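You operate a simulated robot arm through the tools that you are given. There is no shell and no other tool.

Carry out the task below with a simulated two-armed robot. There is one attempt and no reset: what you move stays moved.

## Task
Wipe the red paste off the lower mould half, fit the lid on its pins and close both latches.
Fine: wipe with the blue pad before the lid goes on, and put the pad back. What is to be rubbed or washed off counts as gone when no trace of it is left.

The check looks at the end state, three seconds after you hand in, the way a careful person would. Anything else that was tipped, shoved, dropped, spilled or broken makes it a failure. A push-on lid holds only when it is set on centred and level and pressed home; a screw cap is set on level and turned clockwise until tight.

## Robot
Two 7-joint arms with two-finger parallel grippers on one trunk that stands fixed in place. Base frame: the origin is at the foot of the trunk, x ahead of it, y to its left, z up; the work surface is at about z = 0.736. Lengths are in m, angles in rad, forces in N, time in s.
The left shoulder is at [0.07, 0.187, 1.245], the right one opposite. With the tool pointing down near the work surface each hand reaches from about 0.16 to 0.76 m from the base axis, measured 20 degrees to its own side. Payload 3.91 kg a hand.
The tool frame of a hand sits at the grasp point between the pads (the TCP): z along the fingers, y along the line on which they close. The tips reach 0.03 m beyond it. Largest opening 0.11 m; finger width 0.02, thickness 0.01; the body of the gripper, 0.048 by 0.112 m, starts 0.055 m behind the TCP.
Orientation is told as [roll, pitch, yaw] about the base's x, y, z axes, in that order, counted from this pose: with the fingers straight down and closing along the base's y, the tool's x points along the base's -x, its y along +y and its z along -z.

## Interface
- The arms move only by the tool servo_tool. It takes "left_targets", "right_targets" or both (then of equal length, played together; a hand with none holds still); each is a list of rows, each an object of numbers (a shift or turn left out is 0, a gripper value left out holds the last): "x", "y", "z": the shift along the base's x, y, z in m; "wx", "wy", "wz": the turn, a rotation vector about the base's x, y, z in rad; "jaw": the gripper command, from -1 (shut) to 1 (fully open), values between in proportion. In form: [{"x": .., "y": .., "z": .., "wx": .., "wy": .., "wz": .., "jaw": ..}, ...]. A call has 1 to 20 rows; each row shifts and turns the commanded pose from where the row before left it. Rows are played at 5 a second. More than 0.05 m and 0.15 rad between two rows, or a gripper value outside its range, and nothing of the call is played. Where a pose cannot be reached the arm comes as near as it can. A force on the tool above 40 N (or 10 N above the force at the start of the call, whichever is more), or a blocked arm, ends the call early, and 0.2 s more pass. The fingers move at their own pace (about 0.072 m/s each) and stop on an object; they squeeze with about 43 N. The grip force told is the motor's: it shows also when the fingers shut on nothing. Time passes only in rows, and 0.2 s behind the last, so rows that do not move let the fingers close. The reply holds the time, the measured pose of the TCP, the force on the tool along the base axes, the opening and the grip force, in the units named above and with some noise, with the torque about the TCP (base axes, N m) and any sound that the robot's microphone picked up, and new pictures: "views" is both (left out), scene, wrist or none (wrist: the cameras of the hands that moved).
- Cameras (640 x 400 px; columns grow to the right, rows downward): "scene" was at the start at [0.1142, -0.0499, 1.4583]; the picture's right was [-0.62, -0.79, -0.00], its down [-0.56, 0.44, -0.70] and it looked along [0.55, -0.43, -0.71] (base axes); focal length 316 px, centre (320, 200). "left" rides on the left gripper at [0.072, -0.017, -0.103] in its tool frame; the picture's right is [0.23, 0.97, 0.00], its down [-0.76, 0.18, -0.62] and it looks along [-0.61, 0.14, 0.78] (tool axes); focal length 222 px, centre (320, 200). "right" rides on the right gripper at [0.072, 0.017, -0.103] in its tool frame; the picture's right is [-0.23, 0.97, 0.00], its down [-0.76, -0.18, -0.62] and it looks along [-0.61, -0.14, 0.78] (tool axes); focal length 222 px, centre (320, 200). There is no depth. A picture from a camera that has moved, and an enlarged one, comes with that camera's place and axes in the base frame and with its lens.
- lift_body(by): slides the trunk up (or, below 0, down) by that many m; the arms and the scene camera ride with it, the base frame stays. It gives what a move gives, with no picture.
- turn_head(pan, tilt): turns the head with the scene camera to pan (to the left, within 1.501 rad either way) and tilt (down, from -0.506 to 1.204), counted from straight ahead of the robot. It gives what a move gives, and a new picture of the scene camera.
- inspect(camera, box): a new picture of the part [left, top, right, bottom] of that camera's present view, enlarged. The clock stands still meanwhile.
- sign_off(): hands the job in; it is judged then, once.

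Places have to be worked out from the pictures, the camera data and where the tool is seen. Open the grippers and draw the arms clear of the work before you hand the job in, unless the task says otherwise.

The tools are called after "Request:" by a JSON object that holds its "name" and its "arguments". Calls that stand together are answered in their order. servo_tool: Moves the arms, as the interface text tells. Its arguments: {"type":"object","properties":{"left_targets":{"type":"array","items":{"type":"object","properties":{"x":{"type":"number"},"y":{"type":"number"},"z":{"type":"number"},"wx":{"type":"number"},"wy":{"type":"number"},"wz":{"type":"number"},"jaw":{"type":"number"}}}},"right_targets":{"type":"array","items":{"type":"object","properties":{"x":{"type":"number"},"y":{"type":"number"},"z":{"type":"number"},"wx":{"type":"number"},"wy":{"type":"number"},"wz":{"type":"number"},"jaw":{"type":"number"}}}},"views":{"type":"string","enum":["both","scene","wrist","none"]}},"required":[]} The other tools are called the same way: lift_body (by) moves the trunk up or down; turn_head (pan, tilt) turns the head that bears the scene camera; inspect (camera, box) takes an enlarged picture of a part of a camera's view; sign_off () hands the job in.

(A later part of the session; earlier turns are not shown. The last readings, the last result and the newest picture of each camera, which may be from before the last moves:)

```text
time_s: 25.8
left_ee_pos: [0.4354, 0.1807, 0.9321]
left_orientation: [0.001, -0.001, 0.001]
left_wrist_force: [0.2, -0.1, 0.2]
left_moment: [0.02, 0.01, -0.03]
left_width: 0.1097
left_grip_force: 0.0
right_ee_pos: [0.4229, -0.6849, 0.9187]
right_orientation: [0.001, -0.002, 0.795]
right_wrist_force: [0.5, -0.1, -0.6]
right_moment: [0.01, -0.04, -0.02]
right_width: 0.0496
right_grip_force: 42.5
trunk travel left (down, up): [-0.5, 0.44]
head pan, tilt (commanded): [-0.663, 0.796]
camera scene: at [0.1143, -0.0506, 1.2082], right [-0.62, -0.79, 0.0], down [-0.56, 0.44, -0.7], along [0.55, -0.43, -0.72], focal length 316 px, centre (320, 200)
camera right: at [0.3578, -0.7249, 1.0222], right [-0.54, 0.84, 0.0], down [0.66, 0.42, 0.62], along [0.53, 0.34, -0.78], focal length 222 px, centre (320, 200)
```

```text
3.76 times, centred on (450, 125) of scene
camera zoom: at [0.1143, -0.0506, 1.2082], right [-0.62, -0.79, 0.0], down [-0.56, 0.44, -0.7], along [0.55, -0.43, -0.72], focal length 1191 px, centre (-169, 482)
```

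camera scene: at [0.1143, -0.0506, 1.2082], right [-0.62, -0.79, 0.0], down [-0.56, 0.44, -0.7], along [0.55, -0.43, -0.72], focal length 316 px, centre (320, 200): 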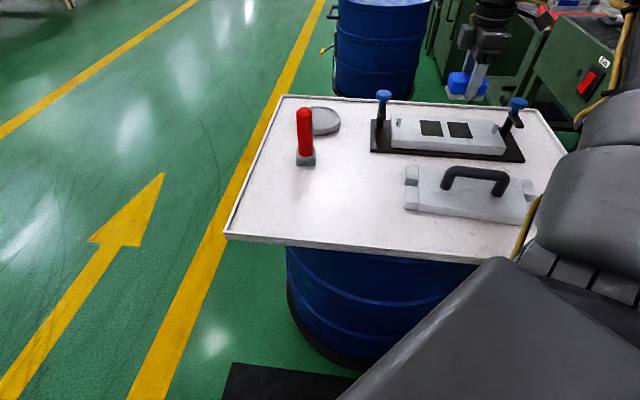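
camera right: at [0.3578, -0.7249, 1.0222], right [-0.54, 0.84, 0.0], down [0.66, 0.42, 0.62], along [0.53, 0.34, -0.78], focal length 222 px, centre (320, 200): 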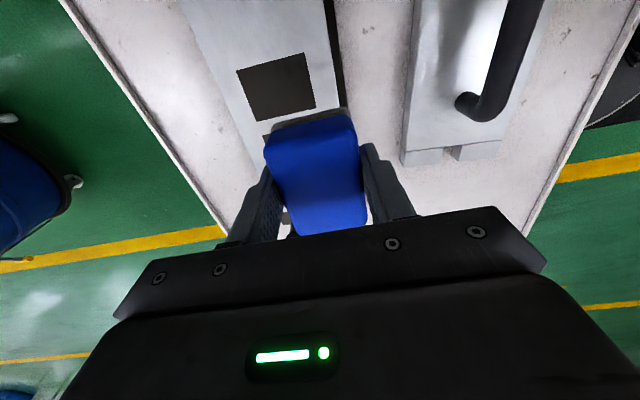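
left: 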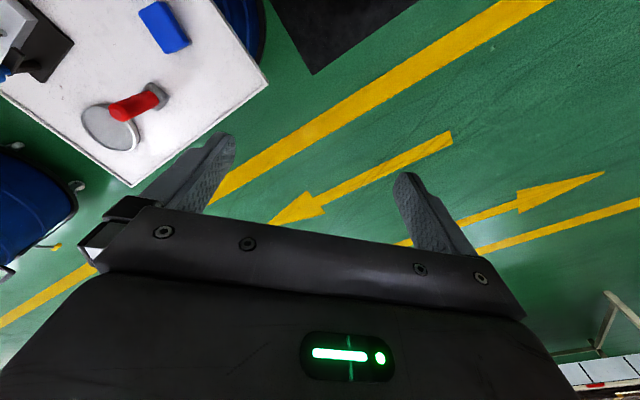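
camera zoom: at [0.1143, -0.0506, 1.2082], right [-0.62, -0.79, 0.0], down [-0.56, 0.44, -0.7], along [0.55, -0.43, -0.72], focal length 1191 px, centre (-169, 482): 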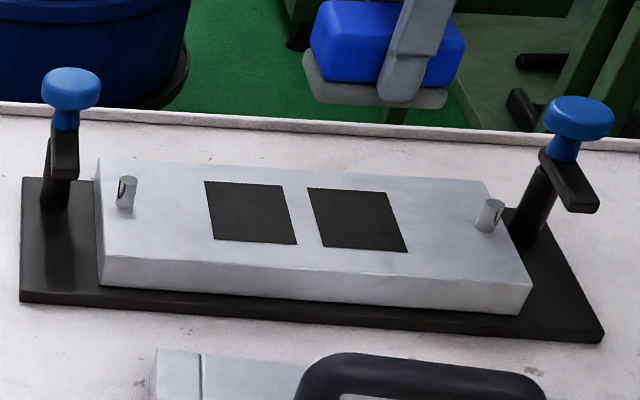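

The mould face is fully clean. I take the pad back to its original spot (0.457, -0.3335) with the original turn.

Request:
{"name": "servo_tool", "arguments": {"right_targets": [{"x": 0.0038, "y": 0.039, "wz": -0.0254}, {"x": 0.0038, "y": 0.039, "wz": -0.0254}, {"x": 0.0038, "y": 0.039, "wz": -0.0254}, {"x": 0.0038, "y": 0.039, "wz": -0.0254}, {"x": 0.0038, "y": 0.039, "wz": -0.0254}, {"x": 0.0038, "y": 0.039, "wz": -0.0254}, {"x": 0.0038, "y": 0.039, "wz": -0.0254}, {"x": 0.0038, "y": 0.039, "wz": -0.0254}, {"x": 0.0037, "y": 0.0394, "wz": -0.0258}, {"z": -0.04}, {"z": -0.04}, {"z": -0.03}, {"z": -0.02}, {}], "views": "both"}}

```text
time_s: 28.8
left_ee_pos: [0.433, 0.1813, 0.9315]
left_orientation: [0.001, 0.001, 0.004]
left_wrist_force: [0.5, -0.1, -1.0]
left_moment: [-0.01, -0.01, -0.02]
left_width: 0.1099
left_grip_force: 0.0
right_ee_pos: [0.4574, -0.3322, 0.7879]
right_orientation: [0.0, 0.001, 0.565]
right_wrist_force: [0.1, 0.2, -0.6]
right_moment: [-0.02, 0.0, 0.0]
right_width: 0.0493
right_grip_force: 42.8
trunk travel left (down, up): [-0.5, 0.44]
head pan, tilt (commanded): [-0.663, 0.796]
camera scene: at [0.1139, -0.0495, 1.2084], right [-0.62, -0.79, 0.0], down [-0.56, 0.44, -0.7], along [0.55, -0.43, -0.71], focal length 316 px, centre (320, 200)
camera right: at [0.3859, -0.3577, 0.8913], right [-0.33, 0.94, 0.0], down [0.74, 0.26, 0.62], along [0.59, 0.21, -0.78], focal length 222 px, centre (320, 200)
```

scene: 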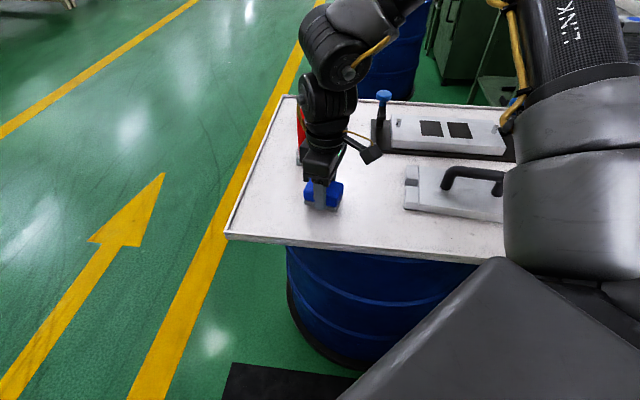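
right: 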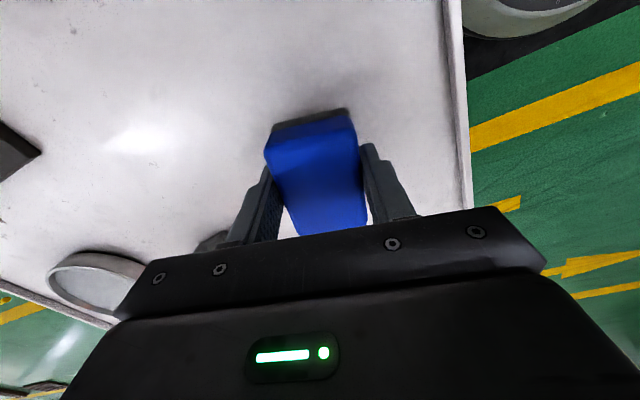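

Request:
{"name": "servo_tool", "arguments": {"right_targets": [{"y": -0.001, "z": -0.009}, {"z": -0.002}, {"z": -0.002}, {}], "views": "none"}}

```text
time_s: 29.8
left_ee_pos: [0.4353, 0.1803, 0.9313]
left_orientation: [0.0, 0.0, 0.004]
left_wrist_force: [-0.6, -0.6, 0.6]
left_moment: [0.0, 0.03, 0.02]
left_width: 0.11
left_grip_force: 0.0
right_ee_pos: [0.4579, -0.3321, 0.7745]
right_orientation: [0.001, 0.0, 0.567]
right_wrist_force: [0.3, -0.5, 0.2]
right_moment: [-0.04, -0.04, 0.02]
right_width: 0.0495
right_grip_force: 43.6
trunk travel left (down, up): [-0.5, 0.44]
head pan, tilt (commanded): [-0.663, 0.796]
```

No contact yet at the pick-up height. I lower by another millimetre or so.

Request:
{"name": "servo_tool", "arguments": {"right_targets": [{"z": -0.001}, {}], "views": "none"}}

```text
time_s: 30.4
left_ee_pos: [0.4339, 0.181, 0.933]
left_orientation: [0.001, -0.002, 0.001]
left_wrist_force: [0.0, -0.3, 0.1]
left_moment: [-0.02, 0.01, 0.01]
left_width: 0.1097
left_grip_force: 0.1
right_ee_pos: [0.4579, -0.3326, 0.7749]
right_orientation: [-0.003, -0.002, 0.567]
right_wrist_force: [2.8, -4.8, 12.4]
right_moment: [-0.22, 0.25, 0.07]
right_width: 0.0496
right_grip_force: 42.8
trunk travel left (down, up): [-0.5, 0.44]
head pan, tilt (commanded): [-0.663, 0.796]
```

The pad is on the table (12 N). I ease the press, open the jaws and rise.

Request:
{"name": "servo_tool", "arguments": {"right_targets": [{"z": 0.001}, {"jaw": 0.6}, {}, {}, {"z": 0.03}, {"z": 0.04}, {"z": 0.04}, {}], "views": "both"}}

```text
time_s: 32.2
left_ee_pos: [0.4353, 0.1795, 0.9325]
left_orientation: [0.0, 0.0, 0.005]
left_wrist_force: [0.0, -0.5, 0.0]
left_moment: [-0.01, 0.0, 0.03]
left_width: 0.1098
left_grip_force: 0.1
right_ee_pos: [0.4576, -0.3344, 0.8852]
right_orientation: [-0.001, 0.001, 0.565]
right_wrist_force: [-0.3, 0.5, 0.4]
right_moment: [-0.02, 0.01, -0.03]
right_width: 0.0879
right_grip_force: 0.1
trunk travel left (down, up): [-0.5, 0.44]
head pan, tilt (commanded): [-0.663, 0.796]
camera scene: at [0.1148, -0.05, 1.2082], right [-0.62, -0.79, 0.0], down [-0.56, 0.44, -0.7], along [0.55, -0.43, -0.72], focal length 316 px, centre (320, 200)
camera right: at [0.3855, -0.3595, 0.9883], right [-0.33, 0.94, 0.0], down [0.74, 0.26, 0.62], along [0.59, 0.21, -0.78], focal length 222 px, centre (320, 200)
```

scene: 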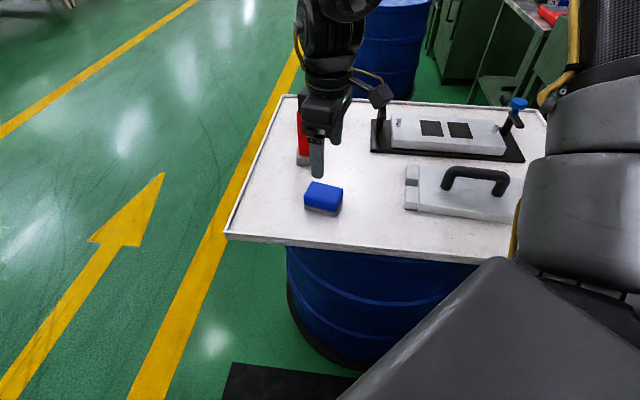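
right: 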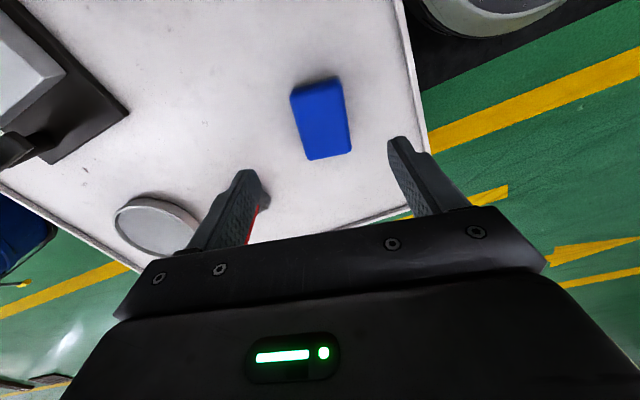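

The pad is back in place. Now I move the right hand above the lid's handle, turned to about 40° to match the lid, to get a close view.

Request:
{"name": "servo_tool", "arguments": {"right_targets": [{"z": 0.04}, {"x": -0.024, "y": -0.0351, "z": 0.01, "wz": 0.02}, {"x": -0.024, "y": -0.0351, "z": 0.01, "wz": 0.02}, {"x": -0.024, "y": -0.0351, "wz": 0.02}, {"x": -0.024, "y": -0.0351, "wz": 0.02}, {"x": -0.024, "y": -0.0351, "wz": 0.02}, {"x": -0.024, "y": -0.0351, "wz": 0.02}, {"x": -0.0236, "y": -0.0354, "wz": 0.02}, {}], "views": "both"}}

```text
time_s: 34.2
left_ee_pos: [0.4353, 0.1812, 0.933]
left_orientation: [0.001, -0.002, 0.003]
left_wrist_force: [-0.7, -1.0, -0.1]
left_moment: [0.0, 0.02, -0.01]
left_width: 0.1102
left_grip_force: 0.0
right_ee_pos: [0.2868, -0.5798, 0.9445]
right_orientation: [0.0, -0.001, 0.706]
right_wrist_force: [-0.4, 0.0, 0.0]
right_moment: [0.0, 0.0, -0.01]
right_width: 0.0878
right_grip_force: 0.1
trunk travel left (down, up): [-0.5, 0.44]
head pan, tilt (commanded): [-0.663, 0.796]
camera scene: at [0.1148, -0.0492, 1.2083], right [-0.62, -0.79, 0.0], down [-0.56, 0.44, -0.7], along [0.55, -0.43, -0.71], focal length 316 px, centre (320, 200)
camera right: at [0.2191, -0.6147, 1.0475], right [-0.46, 0.89, 0.0], down [0.7, 0.36, 0.62], along [0.55, 0.29, -0.78], focal length 222 px, centre (320, 200)
```

scene: 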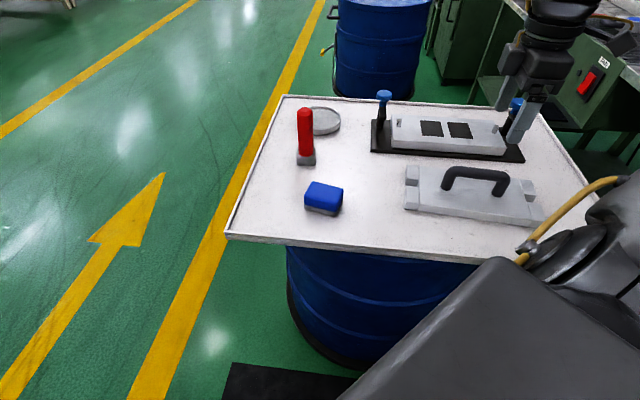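
right: 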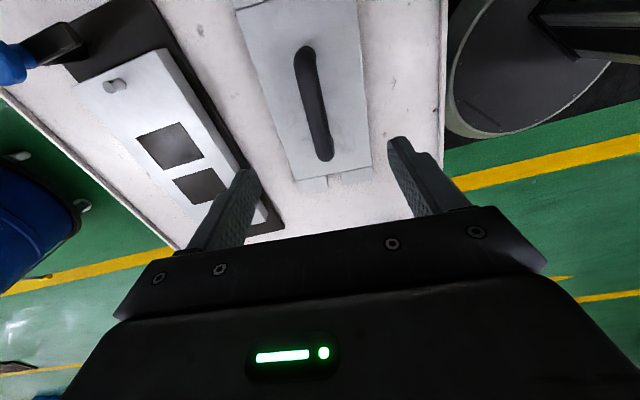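

Both the lid and the mould are visible here. I enlarge to measure the handle and the ears.

Request:
{"name": "inspect", "arguments": {"camera": "right", "box": [220, 0, 400, 200]}}

Request:
{"name": "inspect", "arguments": {"camera": "scene", "box": [390, 150, 560, 250]}}

Request:
{"name": "inspect", "arguments": {"camera": "right", "box": [20, 20, 280, 240]}}

```text
2.00 times, centred on (310, 100) of right
camera zoom: at [0.2191, -0.6147, 1.0475], right [-0.46, 0.89, 0.0], down [0.7, 0.36, 0.62], along [0.55, 0.29, -0.78], focal length 444 px, centre (340, 400)
```

zoom: 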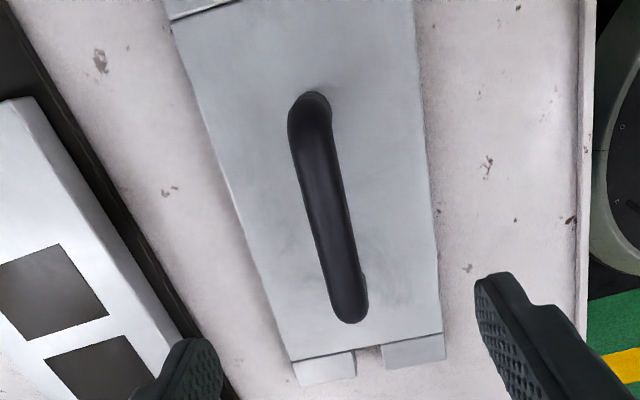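

```text
3.76 times, centred on (475, 200) of scene
camera zoom: at [0.1148, -0.0492, 1.2083], right [-0.62, -0.79, 0.0], down [-0.56, 0.44, -0.7], along [0.55, -0.43, -0.71], focal length 1191 px, centre (-264, 200)
```

zoom: 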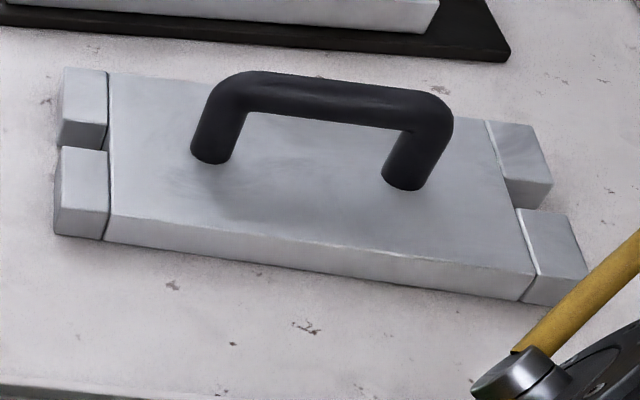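

```text
1.82 times, centred on (150, 130) of right
camera zoom: at [0.2191, -0.6147, 1.0475], right [-0.46, 0.89, 0.0], down [0.7, 0.36, 0.62], along [0.55, 0.29, -0.78], focal length 404 px, centre (629, 327)
```

zoom: 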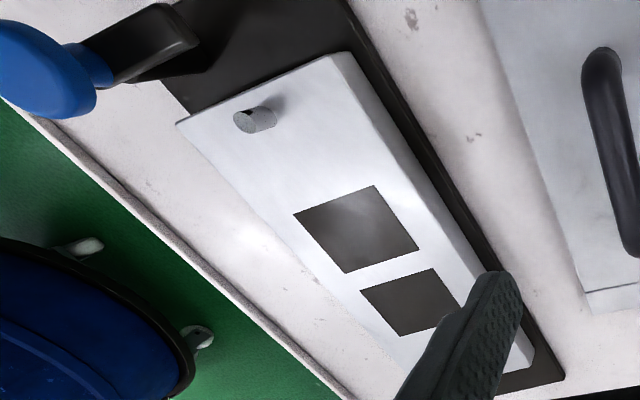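

From both cameras the lid is centred at about (0.291, -0.581), heading 40°, handle bar centre at z≈0.807. I line up and descend partway to check.

Request:
{"name": "servo_tool", "arguments": {"right_targets": [{"x": 0.004, "y": -0.001, "wz": -0.007}, {"z": -0.035}, {"z": -0.03}, {"z": -0.03}, {}], "views": "both"}}

```text
time_s: 35.4
left_ee_pos: [0.435, 0.181, 0.9322]
left_orientation: [0.0, 0.001, 0.004]
left_wrist_force: [0.4, 0.0, -0.2]
left_moment: [-0.04, 0.0, 0.0]
left_width: 0.1101
left_grip_force: 0.0
right_ee_pos: [0.2938, -0.5795, 0.8498]
right_orientation: [0.0, 0.0, 0.7]
right_wrist_force: [0.0, 0.2, 0.4]
right_moment: [0.0, 0.0, 0.02]
right_width: 0.0881
right_grip_force: 0.0
trunk travel left (down, up): [-0.5, 0.44]
head pan, tilt (commanded): [-0.663, 0.796]
camera scene: at [0.1138, -0.0492, 1.2084], right [-0.62, -0.79, 0.0], down [-0.56, 0.44, -0.7], along [0.55, -0.43, -0.71], focal length 316 px, centre (320, 200)
camera right: at [0.2255, -0.6142, 0.953], right [-0.45, 0.89, 0.0], down [0.7, 0.35, 0.62], along [0.56, 0.28, -0.78], focal length 222 px, centre (320, 200)
```

scene: 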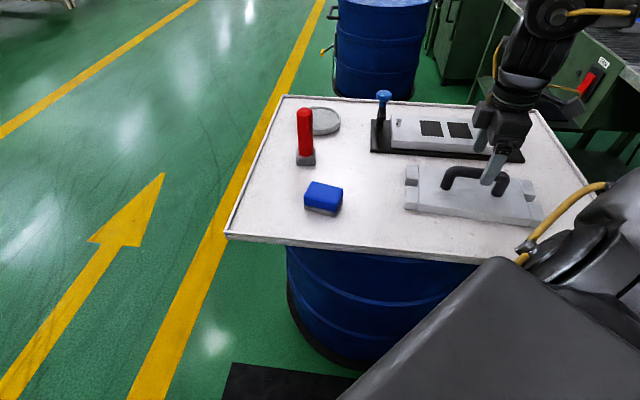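
right: 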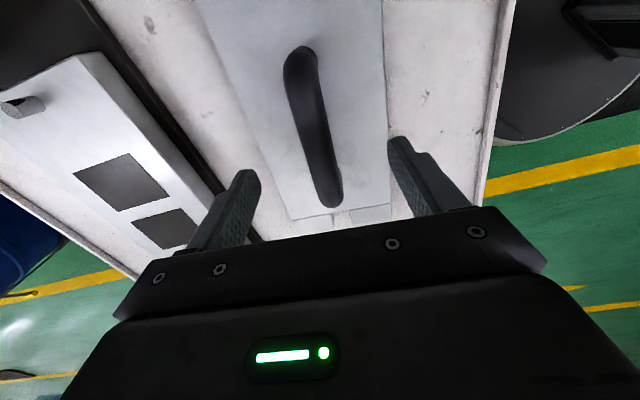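

The bar is well centred between the fingers; I shift 3 mm back along the bar, then descend to the bar and close.

Request:
{"name": "servo_tool", "arguments": {"right_targets": [{"x": -0.0022, "y": -0.0019}, {"z": -0.025}, {"z": -0.018}, {}], "views": "both"}}

```text
time_s: 36.4
left_ee_pos: [0.4343, 0.1808, 0.9335]
left_orientation: [-0.001, 0.001, 0.003]
left_wrist_force: [0.3, 0.9, 0.9]
left_moment: [-0.01, 0.03, 0.04]
left_width: 0.1097
left_grip_force: 0.0
right_ee_pos: [0.2897, -0.5826, 0.8062]
right_orientation: [0.001, 0.001, 0.699]
right_wrist_force: [0.6, 0.0, -0.2]
right_moment: [0.04, 0.01, 0.0]
right_width: 0.0879
right_grip_force: 0.1
trunk travel left (down, up): [-0.5, 0.44]
head pan, tilt (commanded): [-0.663, 0.796]
camera scene: at [0.1141, -0.0496, 1.2084], right [-0.62, -0.79, 0.0], down [-0.56, 0.44, -0.7], along [0.55, -0.43, -0.71], focal length 316 px, centre (320, 200)
camera right: at [0.2222, -0.6162, 0.9095], right [-0.45, 0.89, 0.0], down [0.7, 0.35, 0.62], along [0.56, 0.28, -0.78], focal length 222 px, centre (320, 200)
```

scene: 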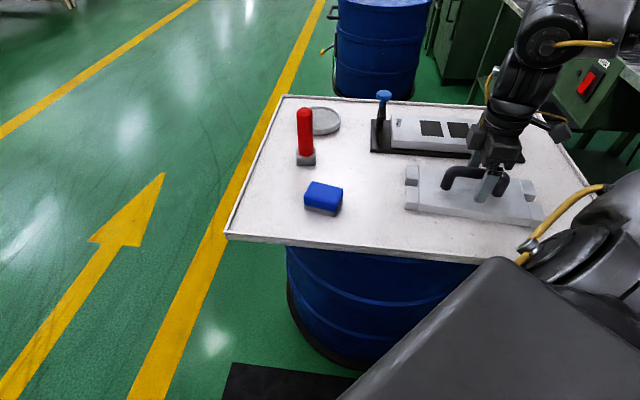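
right: 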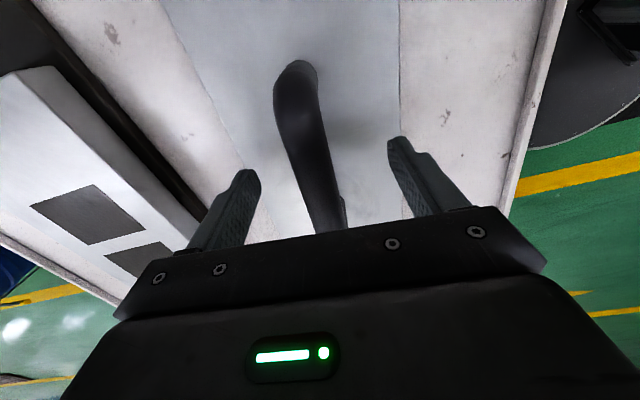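

Request:
{"name": "inspect", "arguments": {"camera": "scene", "box": [400, 130, 550, 240]}}

```text
3.64 times, centred on (475, 185) of scene
camera zoom: at [0.1141, -0.0496, 1.2084], right [-0.62, -0.79, 0.0], down [-0.56, 0.44, -0.7], along [0.55, -0.43, -0.71], focal length 1150 px, centre (-244, 254)
```

zoom: 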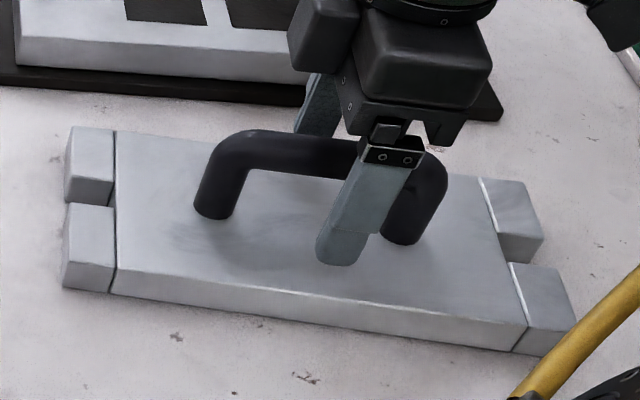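

The bar lies between the fingers with the grasp point at its middle and mid-height. I close the jaws on the handle.

Request:
{"name": "servo_tool", "arguments": {"right_targets": [{"jaw": -1}, {}, {}, {}, {}, {}], "views": "both"}}

```text
time_s: 37.8
left_ee_pos: [0.4347, 0.1818, 0.9327]
left_orientation: [-0.001, 0.0, 0.004]
left_wrist_force: [-0.6, -0.3, 0.0]
left_moment: [-0.01, -0.02, -0.03]
left_width: 0.1098
left_grip_force: 0.0
right_ee_pos: [0.2921, -0.5827, 0.806]
right_orientation: [0.001, 0.001, 0.697]
right_wrist_force: [2.1, -1.6, 2.3]
right_moment: [-0.03, -0.03, 0.19]
right_width: 0.0217
right_grip_force: 42.5
trunk travel left (down, up): [-0.5, 0.44]
head pan, tilt (commanded): [-0.663, 0.796]
camera scene: at [0.1142, -0.05, 1.2083], right [-0.62, -0.79, 0.0], down [-0.56, 0.44, -0.7], along [0.55, -0.43, -0.71], focal length 316 px, centre (320, 200)
camera right: at [0.2225, -0.6165, 0.9095], right [-0.45, 0.89, 0.0], down [0.7, 0.35, 0.62], along [0.56, 0.28, -0.78], focal length 222 px, centre (320, 200)
```

scene: 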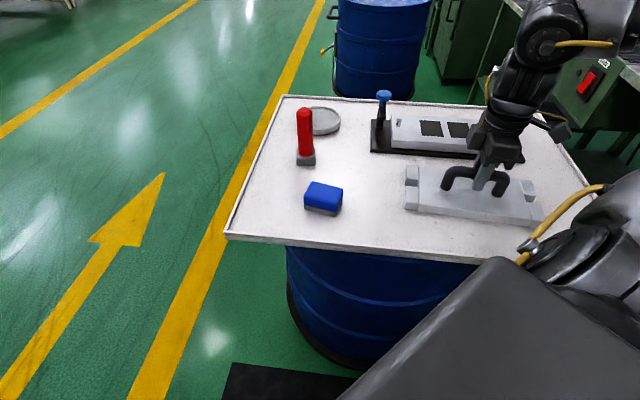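
right: 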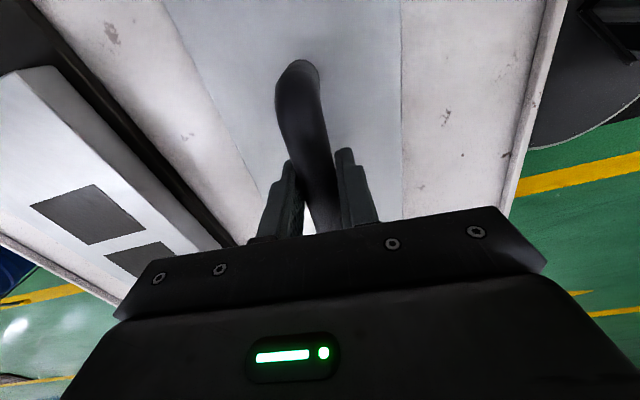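

Gripped at 0.022 m. I lift slowly and check the lid hangs level.

Request:
{"name": "servo_tool", "arguments": {"right_targets": [{"z": 0.01}, {"z": 0.015}, {"z": 0.02}, {"z": 0.025}, {"z": 0.025}, {"z": 0.025}, {}], "views": "both"}}

```text
time_s: 39.4
left_ee_pos: [0.4354, 0.1794, 0.9314]
left_orientation: [0.003, 0.001, 0.003]
left_wrist_force: [-0.2, -0.1, -0.1]
left_moment: [0.0, 0.0, 0.0]
left_width: 0.11
left_grip_force: 0.0
right_ee_pos: [0.2901, -0.5827, 0.9258]
right_orientation: [0.003, 0.0, 0.7]
right_wrist_force: [0.5, -0.5, -10.3]
right_moment: [-0.01, 0.03, -0.03]
right_width: 0.0216
right_grip_force: 43.1
trunk travel left (down, up): [-0.5, 0.44]
head pan, tilt (commanded): [-0.663, 0.796]
camera scene: at [0.1148, -0.0516, 1.2081], right [-0.62, -0.79, 0.0], down [-0.56, 0.44, -0.7], along [0.55, -0.43, -0.72], focal length 316 px, centre (320, 200)
camera right: at [0.2223, -0.6184, 1.0282], right [-0.45, 0.89, 0.0], down [0.7, 0.35, 0.62], along [0.55, 0.28, -0.78], focal length 222 px, centre (320, 200)
```

scene: 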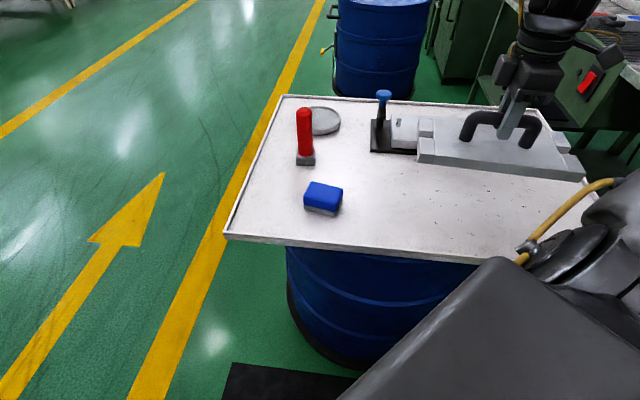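
right: 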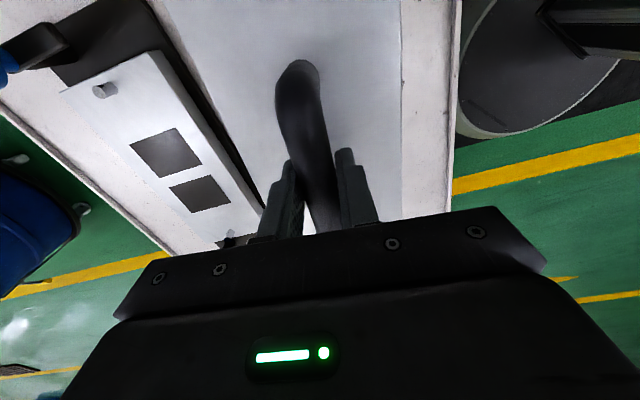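

Lid weighs about 10 N, with almost no moment, so it is balanced. I zoom to check it's level and to measure its ear positions relative to the hand.

Request:
{"name": "inspect", "arguments": {"camera": "scene", "box": [370, 80, 600, 200]}}

Request:
{"name": "inspect", "arguments": {"camera": "right", "box": [0, 0, 280, 250]}}

```text
2.78 times, centred on (485, 140) of scene
camera zoom: at [0.1148, -0.0516, 1.2081], right [-0.62, -0.79, 0.0], down [-0.56, 0.44, -0.7], along [0.55, -0.43, -0.72], focal length 880 px, centre (-139, 367)
```

zoom: 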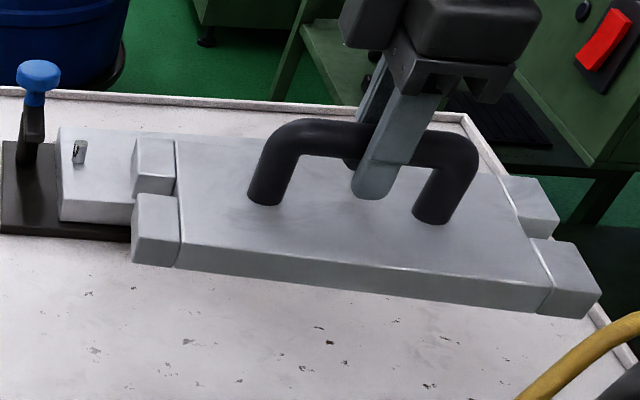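

```text
1.60 times, centred on (140, 125) of right
camera zoom: at [0.2223, -0.6184, 1.0282], right [-0.45, 0.89, 0.0], down [0.7, 0.35, 0.62], along [0.55, 0.28, -0.78], focal length 355 px, centre (608, 320)
```

zoom: 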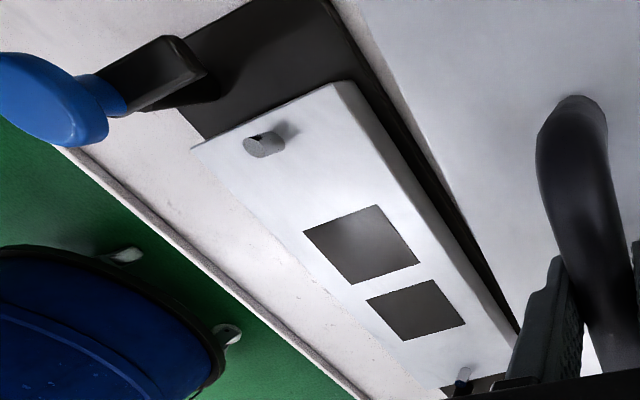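

The lid hangs level, heading 39.9°, centred on the grip. Now I measure the two pins precisely from this view.

Request:
{"name": "inspect", "arguments": {"camera": "right", "box": [80, 65, 140, 115]}}

Request:
{"name": "inspect", "arguments": {"camera": "right", "box": [170, 200, 280, 260]}}

Request:
{"name": "inspect", "arguments": {"camera": "scene", "box": [365, 80, 425, 160]}}

```text
8.00 times, centred on (110, 90) of right
camera zoom: at [0.2223, -0.6184, 1.0282], right [-0.45, 0.89, 0.0], down [0.7, 0.35, 0.62], along [0.55, 0.28, -0.78], focal length 1777 px, centre (2000, 1080)
```

zoom: 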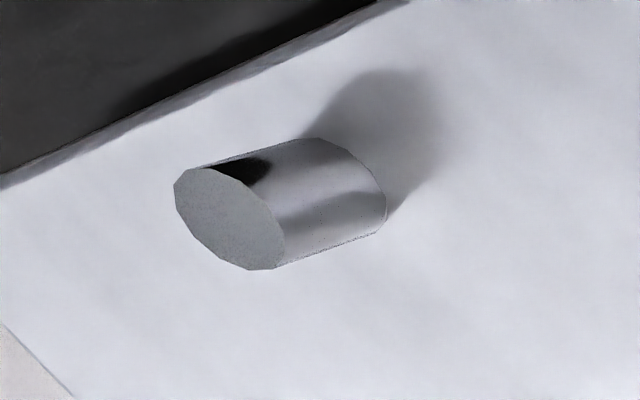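

```text
5.82 times, centred on (225, 230) of right
camera zoom: at [0.2223, -0.6184, 1.0282], right [-0.45, 0.89, 0.0], down [0.7, 0.35, 0.62], along [0.55, 0.28, -0.78], focal length 1292 px, centre (873, 26)
```

zoom: 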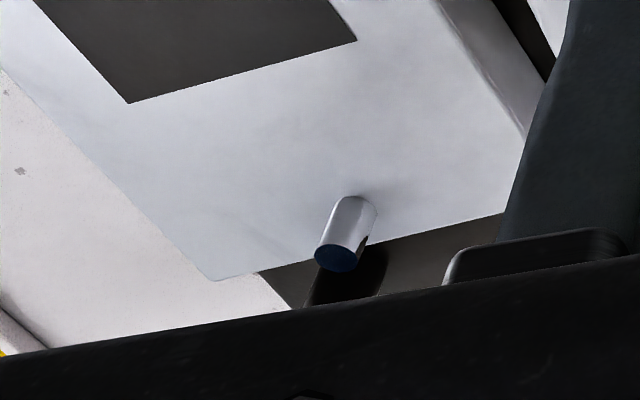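

```text
5.00 times, centred on (395, 120) of scene
camera zoom: at [0.1148, -0.0516, 1.2081], right [-0.62, -0.79, 0.0], down [-0.56, 0.44, -0.7], along [0.55, -0.43, -0.72], focal length 1582 px, centre (-55, 600)
```

zoom: 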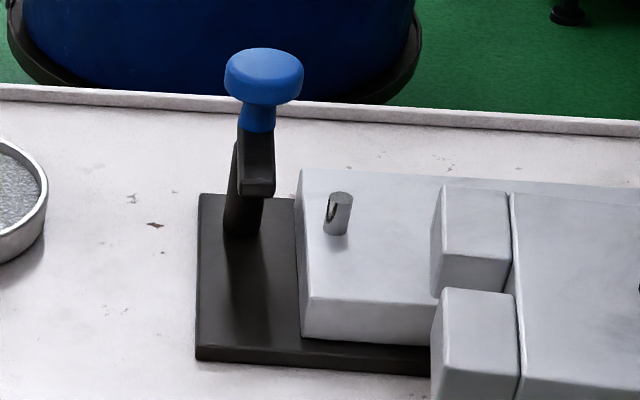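

Pins measured from two cameras agree: (0.5356, -0.6286) and (0.3714, -0.7917), so the mid is (0.4535, -0.710), heading 44.8°. I raise the lid a bit, carry it over and turn it +0.085 rad.

Request:
{"name": "servo_tool", "arguments": {"right_targets": [{"z": 0.03}, {"x": 0.02, "y": -0.0157, "wz": 0.0106}, {"x": 0.0205, "y": -0.0159, "wz": 0.0106}, {"x": 0.0205, "y": -0.0159, "wz": 0.0106}, {"x": 0.0205, "y": -0.0159, "wz": 0.0106}, {"x": 0.0205, "y": -0.0159, "wz": 0.0106}, {"x": 0.0205, "y": -0.0159, "wz": 0.0106}, {"x": 0.0205, "y": -0.0159, "wz": 0.0106}, {"x": 0.02, "y": -0.016, "wz": 0.0106}, {}, {}], "views": "both"}}

```text
time_s: 41.8
left_ee_pos: [0.436, 0.1788, 0.932]
left_orientation: [0.001, 0.0, 0.003]
left_wrist_force: [0.2, -0.4, -0.3]
left_moment: [0.03, 0.03, -0.02]
left_width: 0.11
left_grip_force: 0.1
right_ee_pos: [0.4554, -0.709, 0.9564]
right_orientation: [0.002, 0.001, 0.783]
right_wrist_force: [1.7, 0.6, -9.8]
right_moment: [0.0, -0.01, -0.01]
right_width: 0.022
right_grip_force: 43.1
trunk travel left (down, up): [-0.5, 0.44]
head pan, tilt (commanded): [-0.663, 0.796]
camera scene: at [0.1155, -0.0513, 1.2081], right [-0.62, -0.79, 0.0], down [-0.56, 0.44, -0.7], along [0.55, -0.43, -0.72], focal length 316 px, centre (320, 200)
camera right: at [0.3901, -0.749, 1.0586], right [-0.53, 0.85, 0.0], down [0.67, 0.41, 0.62], along [0.53, 0.33, -0.78], focal length 222 px, centre (320, 200)
```

scene: 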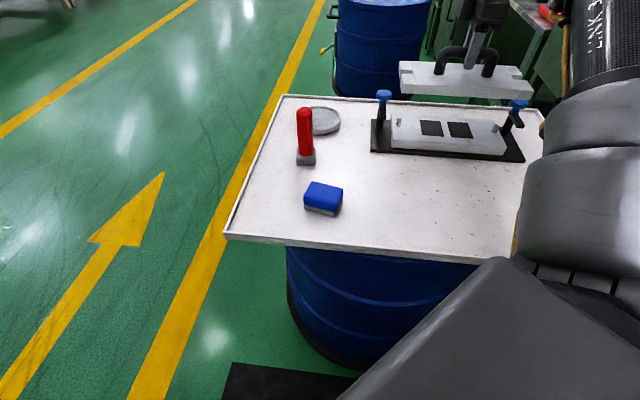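
right: 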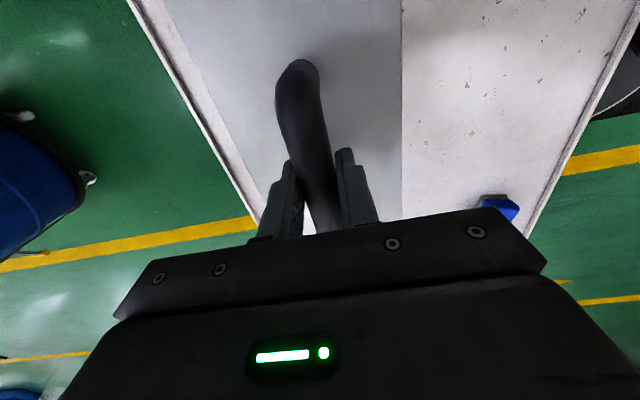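

Over the mould. I descend to about 1.5 cm above the pin tops and check the alignment in the scene view.

Request:
{"name": "servo_tool", "arguments": {"right_targets": [{"z": -0.025}, {"z": -0.025}, {"z": -0.02}, {"z": -0.01}, {}, {}], "views": "both"}}

Request:
{"name": "inspect", "arguments": {"camera": "scene", "box": [360, 50, 540, 165]}}

```text
time_s: 43.2
left_ee_pos: [0.4341, 0.1801, 0.9325]
left_orientation: [0.001, -0.001, 0.003]
left_wrist_force: [-0.1, -0.5, -0.2]
left_moment: [-0.02, -0.01, 0.0]
left_width: 0.1101
left_grip_force: 0.0
right_ee_pos: [0.4549, -0.709, 0.8745]
right_orientation: [0.002, 0.0, 0.784]
right_wrist_force: [0.0, 0.2, -9.7]
right_moment: [-0.03, 0.04, 0.01]
right_width: 0.0217
right_grip_force: 43.3
trunk travel left (down, up): [-0.5, 0.44]
head pan, tilt (commanded): [-0.663, 0.796]
camera scene: at [0.1151, -0.0515, 1.2081], right [-0.62, -0.79, 0.0], down [-0.56, 0.44, -0.7], along [0.55, -0.43, -0.72], focal length 316 px, centre (320, 200)
camera right: at [0.3901, -0.7499, 0.9784], right [-0.53, 0.85, 0.0], down [0.67, 0.41, 0.62], along [0.53, 0.33, -0.78], focal length 222 px, centre (320, 200)
```

scene: 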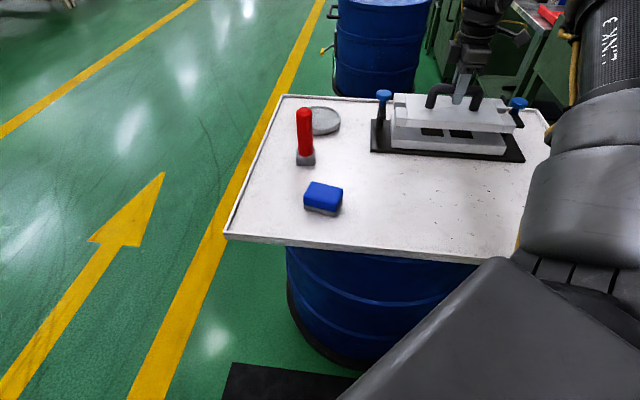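
right: 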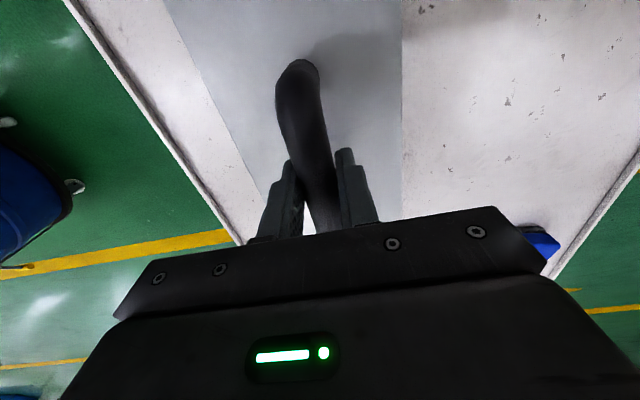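

```text
3.48 times, centred on (450, 108) of scene
camera zoom: at [0.1151, -0.0515, 1.2081], right [-0.62, -0.79, 0.0], down [-0.56, 0.44, -0.7], along [0.55, -0.43, -0.72], focal length 1100 px, centre (-132, 522)
```

zoom: 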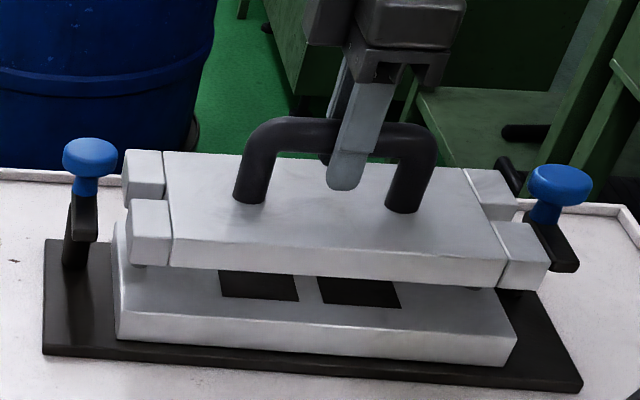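

I zoom in at both ends to compare the lid's corners with the block's corners.

Request:
{"name": "inspect", "arguments": {"camera": "scene", "box": [370, 80, 430, 160]}}

Request:
{"name": "inspect", "arguments": {"camera": "scene", "box": [475, 85, 535, 165]}}

```text
5.00 times, centred on (400, 120) of scene
camera zoom: at [0.1151, -0.0515, 1.2081], right [-0.62, -0.79, 0.0], down [-0.56, 0.44, -0.7], along [0.55, -0.43, -0.72], focal length 1582 px, centre (-80, 600)
```

zoom: 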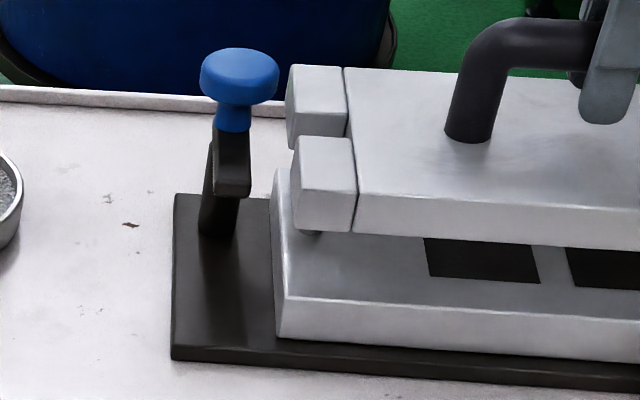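

```text
5.00 times, centred on (505, 125) of scene
camera zoom: at [0.1151, -0.0515, 1.2081], right [-0.62, -0.79, 0.0], down [-0.56, 0.44, -0.7], along [0.55, -0.43, -0.72], focal length 1582 px, centre (-605, 575)
```

zoom: 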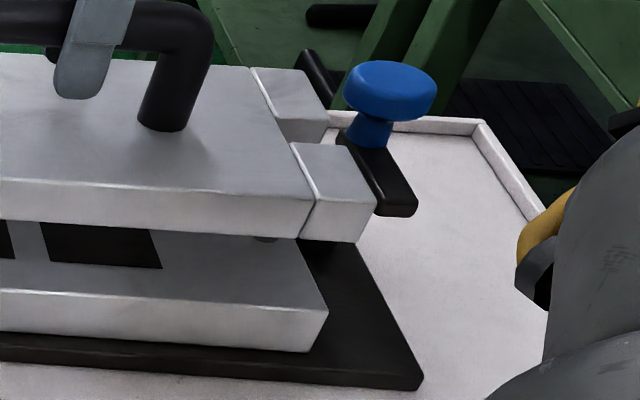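

Lid and block edges agree within about 2 mm. I apply a small correction (−1.7 mm x, −0.5 mm y, +0.005 rad) and lower toward the pin tops, watching force.

Request:
{"name": "servo_tool", "arguments": {"right_targets": [{"x": -0.0017, "y": -0.0005, "wz": 0.005}, {"z": -0.006}, {"z": -0.005}, {"z": -0.004}, {}, {}], "views": "scene"}}

Request:
{"name": "inspect", "arguments": {"camera": "scene", "box": [370, 80, 430, 160]}}

Request:
{"name": "inspect", "arguments": {"camera": "scene", "box": [475, 85, 535, 165]}}

```text
time_s: 44.6
left_ee_pos: [0.4348, 0.1793, 0.9313]
left_orientation: [0.003, 0.0, 0.004]
left_wrist_force: [-0.4, -0.4, 0.4]
left_moment: [0.01, 0.0, -0.04]
left_width: 0.1099
left_grip_force: 0.0
right_ee_pos: [0.4512, -0.711, 0.8599]
right_orientation: [0.001, 0.001, 0.789]
right_wrist_force: [-0.6, 0.2, -9.8]
right_moment: [-0.03, -0.02, -0.01]
right_width: 0.0212
right_grip_force: 42.5
trunk travel left (down, up): [-0.5, 0.44]
head pan, tilt (commanded): [-0.663, 0.796]
camera scene: at [0.115, -0.0513, 1.2081], right [-0.62, -0.79, 0.0], down [-0.56, 0.44, -0.7], along [0.55, -0.43, -0.72], focal length 316 px, centre (320, 200)
```

scene: 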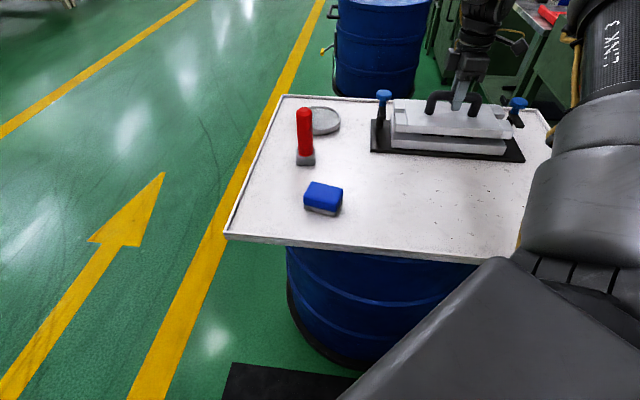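

```text
5.00 times, centred on (400, 120) of scene
camera zoom: at [0.115, -0.0513, 1.2081], right [-0.62, -0.79, 0.0], down [-0.56, 0.44, -0.7], along [0.55, -0.43, -0.72], focal length 1582 px, centre (-80, 600)
```

zoom: 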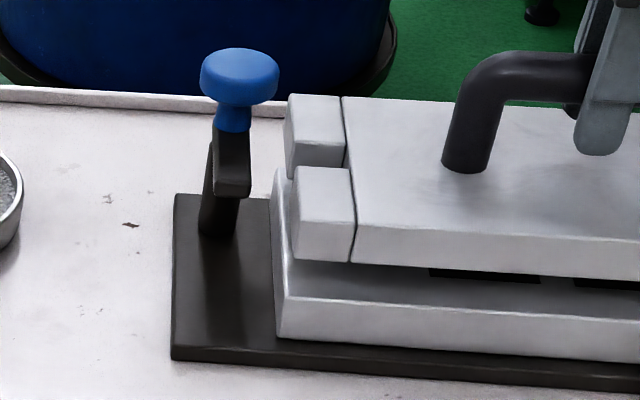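

```text
5.00 times, centred on (505, 125) of scene
camera zoom: at [0.115, -0.0513, 1.2081], right [-0.62, -0.79, 0.0], down [-0.56, 0.44, -0.7], along [0.55, -0.43, -0.72], focal length 1582 px, centre (-605, 575)
```

zoom: 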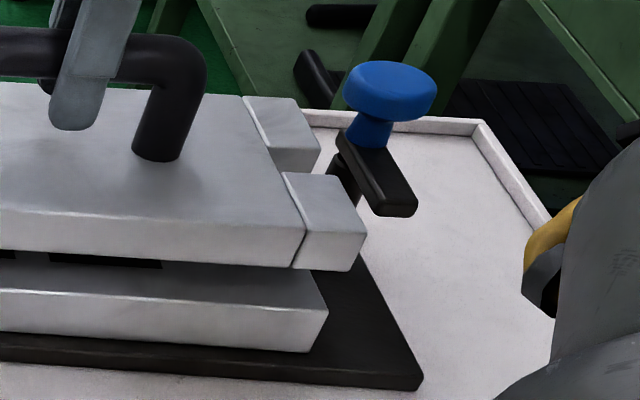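

Alignment is within about a millimetre or so. I lower onto the pins in small steps.

Request:
{"name": "servo_tool", "arguments": {"right_targets": [{"z": -0.003}, {"z": -0.003}, {"z": -0.003}, {"z": -0.003}, {"z": -0.002}, {}], "views": "scene"}}

Request:
{"name": "inspect", "arguments": {"camera": "scene", "box": [365, 75, 535, 165]}}

```text
time_s: 46.0
left_ee_pos: [0.4348, 0.1802, 0.9314]
left_orientation: [0.002, 0.0, 0.003]
left_wrist_force: [-0.4, 0.4, -0.1]
left_moment: [-0.06, 0.03, 0.03]
left_width: 0.1098
left_grip_force: 0.0
right_ee_pos: [0.4525, -0.7097, 0.8449]
right_orientation: [0.001, 0.0, 0.788]
right_wrist_force: [0.1, 0.4, -10.2]
right_moment: [-0.01, 0.0, -0.02]
right_width: 0.0218
right_grip_force: 42.4
trunk travel left (down, up): [-0.5, 0.44]
head pan, tilt (commanded): [-0.663, 0.796]
camera scene: at [0.115, -0.0513, 1.2082], right [-0.62, -0.79, 0.0], down [-0.56, 0.44, -0.7], along [0.55, -0.43, -0.72], focal length 316 px, centre (320, 200)
```

scene: 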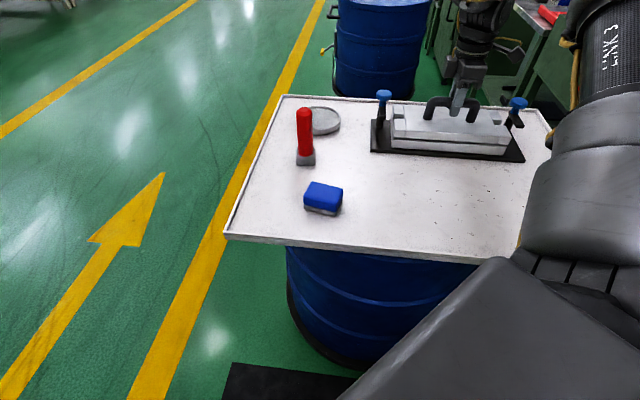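

```text
3.76 times, centred on (450, 120) of scene
camera zoom: at [0.115, -0.0513, 1.2082], right [-0.62, -0.79, 0.0], down [-0.56, 0.44, -0.7], along [0.55, -0.43, -0.72], focal length 1191 px, centre (-169, 501)
```

zoom: 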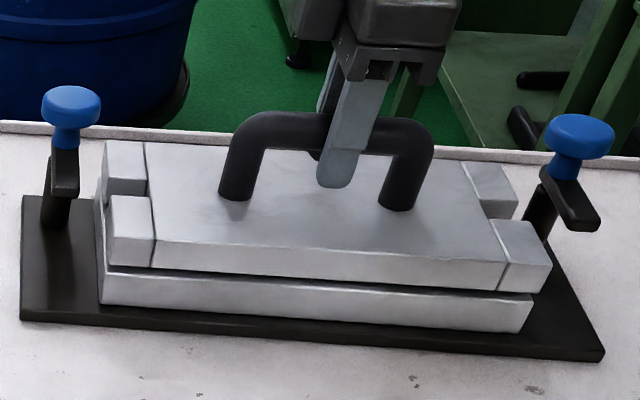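

The pins are entering the slots with no side load. I keep lowering until it seats.

Request:
{"name": "servo_tool", "arguments": {"right_targets": [{"z": -0.002}, {"z": -0.0015}, {"z": -0.001}, {}], "views": "none"}}

```text
time_s: 47.0
left_ee_pos: [0.4355, 0.1779, 0.9331]
left_orientation: [0.002, 0.001, 0.001]
left_wrist_force: [-0.2, 0.2, 0.1]
left_moment: [-0.01, 0.02, 0.01]
left_width: 0.11
left_grip_force: 0.0
right_ee_pos: [0.4523, -0.7096, 0.8416]
right_orientation: [0.001, -0.001, 0.789]
right_wrist_force: [-0.5, -0.4, -8.8]
right_moment: [-0.15, 0.0, 0.04]
right_width: 0.0216
right_grip_force: 43.2
trunk travel left (down, up): [-0.5, 0.44]
head pan, tilt (commanded): [-0.663, 0.796]
```

Request:
{"name": "servo_tool", "arguments": {"right_targets": [{"z": -0.001}, {"z": -0.001}, {}], "views": "none"}}

```text
time_s: 47.8
left_ee_pos: [0.4335, 0.1804, 0.9337]
left_orientation: [-0.001, 0.0, 0.003]
left_wrist_force: [0.4, 0.0, 0.5]
left_moment: [-0.01, 0.0, 0.03]
left_width: 0.1098
left_grip_force: 0.0
right_ee_pos: [0.4514, -0.7099, 0.8409]
right_orientation: [0.001, 0.001, 0.789]
right_wrist_force: [0.9, -2.4, 0.8]
right_moment: [-0.13, 0.19, 0.03]
right_width: 0.0219
right_grip_force: 43.2
trunk travel left (down, up): [-0.5, 0.44]
head pan, tilt (commanded): [-0.663, 0.796]
```

The lid's weight now rests on the block (z consistent with block top ≈0.771). I press it home with moderate force.

Request:
{"name": "servo_tool", "arguments": {"right_targets": [{"z": -0.001}, {"z": -0.001}, {}], "views": "scene"}}

Request:
{"name": "inspect", "arguments": {"camera": "scene", "box": [365, 75, 535, 165]}}

```text
time_s: 48.6
left_ee_pos: [0.4346, 0.1813, 0.9319]
left_orientation: [0.0, -0.001, 0.003]
left_wrist_force: [-0.3, 0.3, 0.9]
left_moment: [0.01, 0.03, 0.02]
left_width: 0.1101
left_grip_force: 0.0
right_ee_pos: [0.451, -0.7082, 0.8413]
right_orientation: [-0.003, 0.001, 0.789]
right_wrist_force: [1.5, -9.4, 10.0]
right_moment: [0.88, -0.83, -0.24]
right_width: 0.0215
right_grip_force: 42.9
trunk travel left (down, up): [-0.5, 0.44]
head pan, tilt (commanded): [-0.663, 0.796]
camera scene: at [0.1133, -0.0487, 1.2087], right [-0.62, -0.79, 0.0], down [-0.56, 0.44, -0.7], along [0.55, -0.43, -0.71], focal length 316 px, centre (320, 200)
```

scene: 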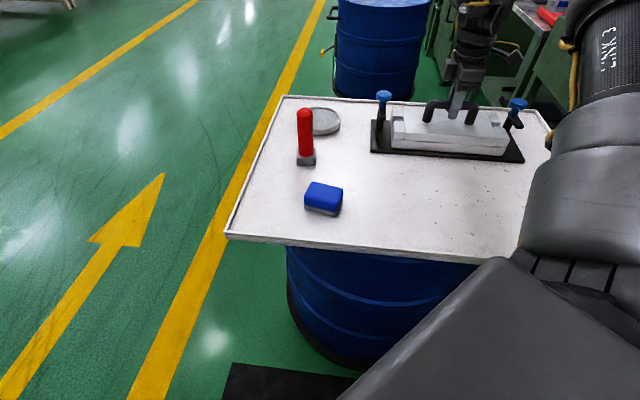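

```text
3.76 times, centred on (450, 120) of scene
camera zoom: at [0.1133, -0.0487, 1.2087], right [-0.62, -0.79, 0.0], down [-0.56, 0.44, -0.7], along [0.55, -0.43, -0.71], focal length 1191 px, centre (-169, 501)
```

zoom: 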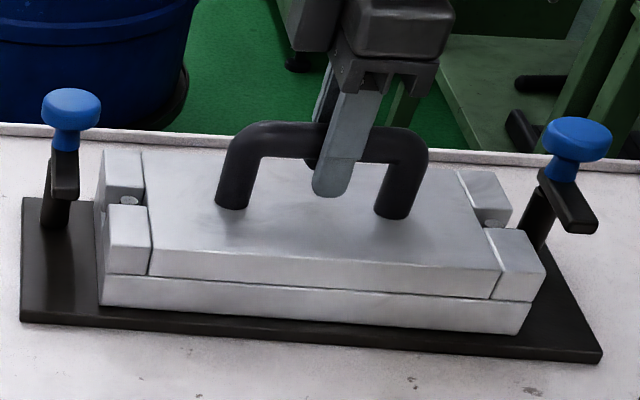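

The lid sits flush with no gap. It looks shifted a few mm toward the right-hand end, so I zoom on both slots to see the pins inside them.

Request:
{"name": "inspect", "arguments": {"camera": "scene", "box": [385, 105, 415, 155]}}

Request:
{"name": "inspect", "arguments": {"camera": "scene", "box": [480, 105, 530, 160]}}

```text
8.00 times, centred on (400, 130) of scene
camera zoom: at [0.1133, -0.0487, 1.2087], right [-0.62, -0.79, 0.0], down [-0.56, 0.44, -0.7], along [0.55, -0.43, -0.71], focal length 2531 px, centre (-320, 760)
```

zoom: 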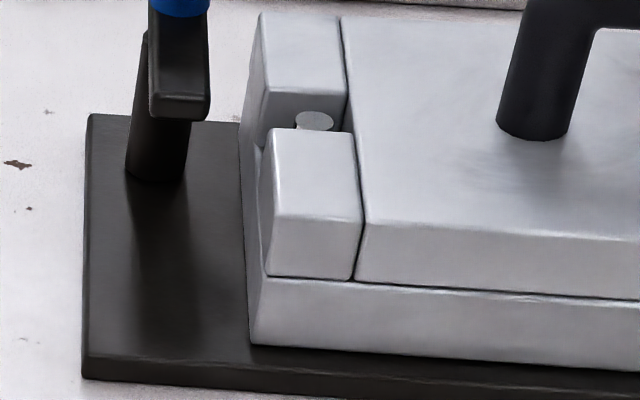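

```text
7.27 times, centred on (505, 132) of scene
camera zoom: at [0.1133, -0.0487, 1.2087], right [-0.62, -0.79, 0.0], down [-0.56, 0.44, -0.7], along [0.55, -0.43, -0.71], focal length 2301 px, centre (-1026, 691)
```

zoom: 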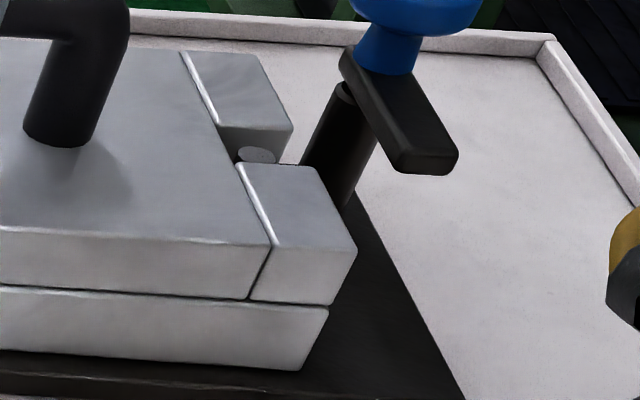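

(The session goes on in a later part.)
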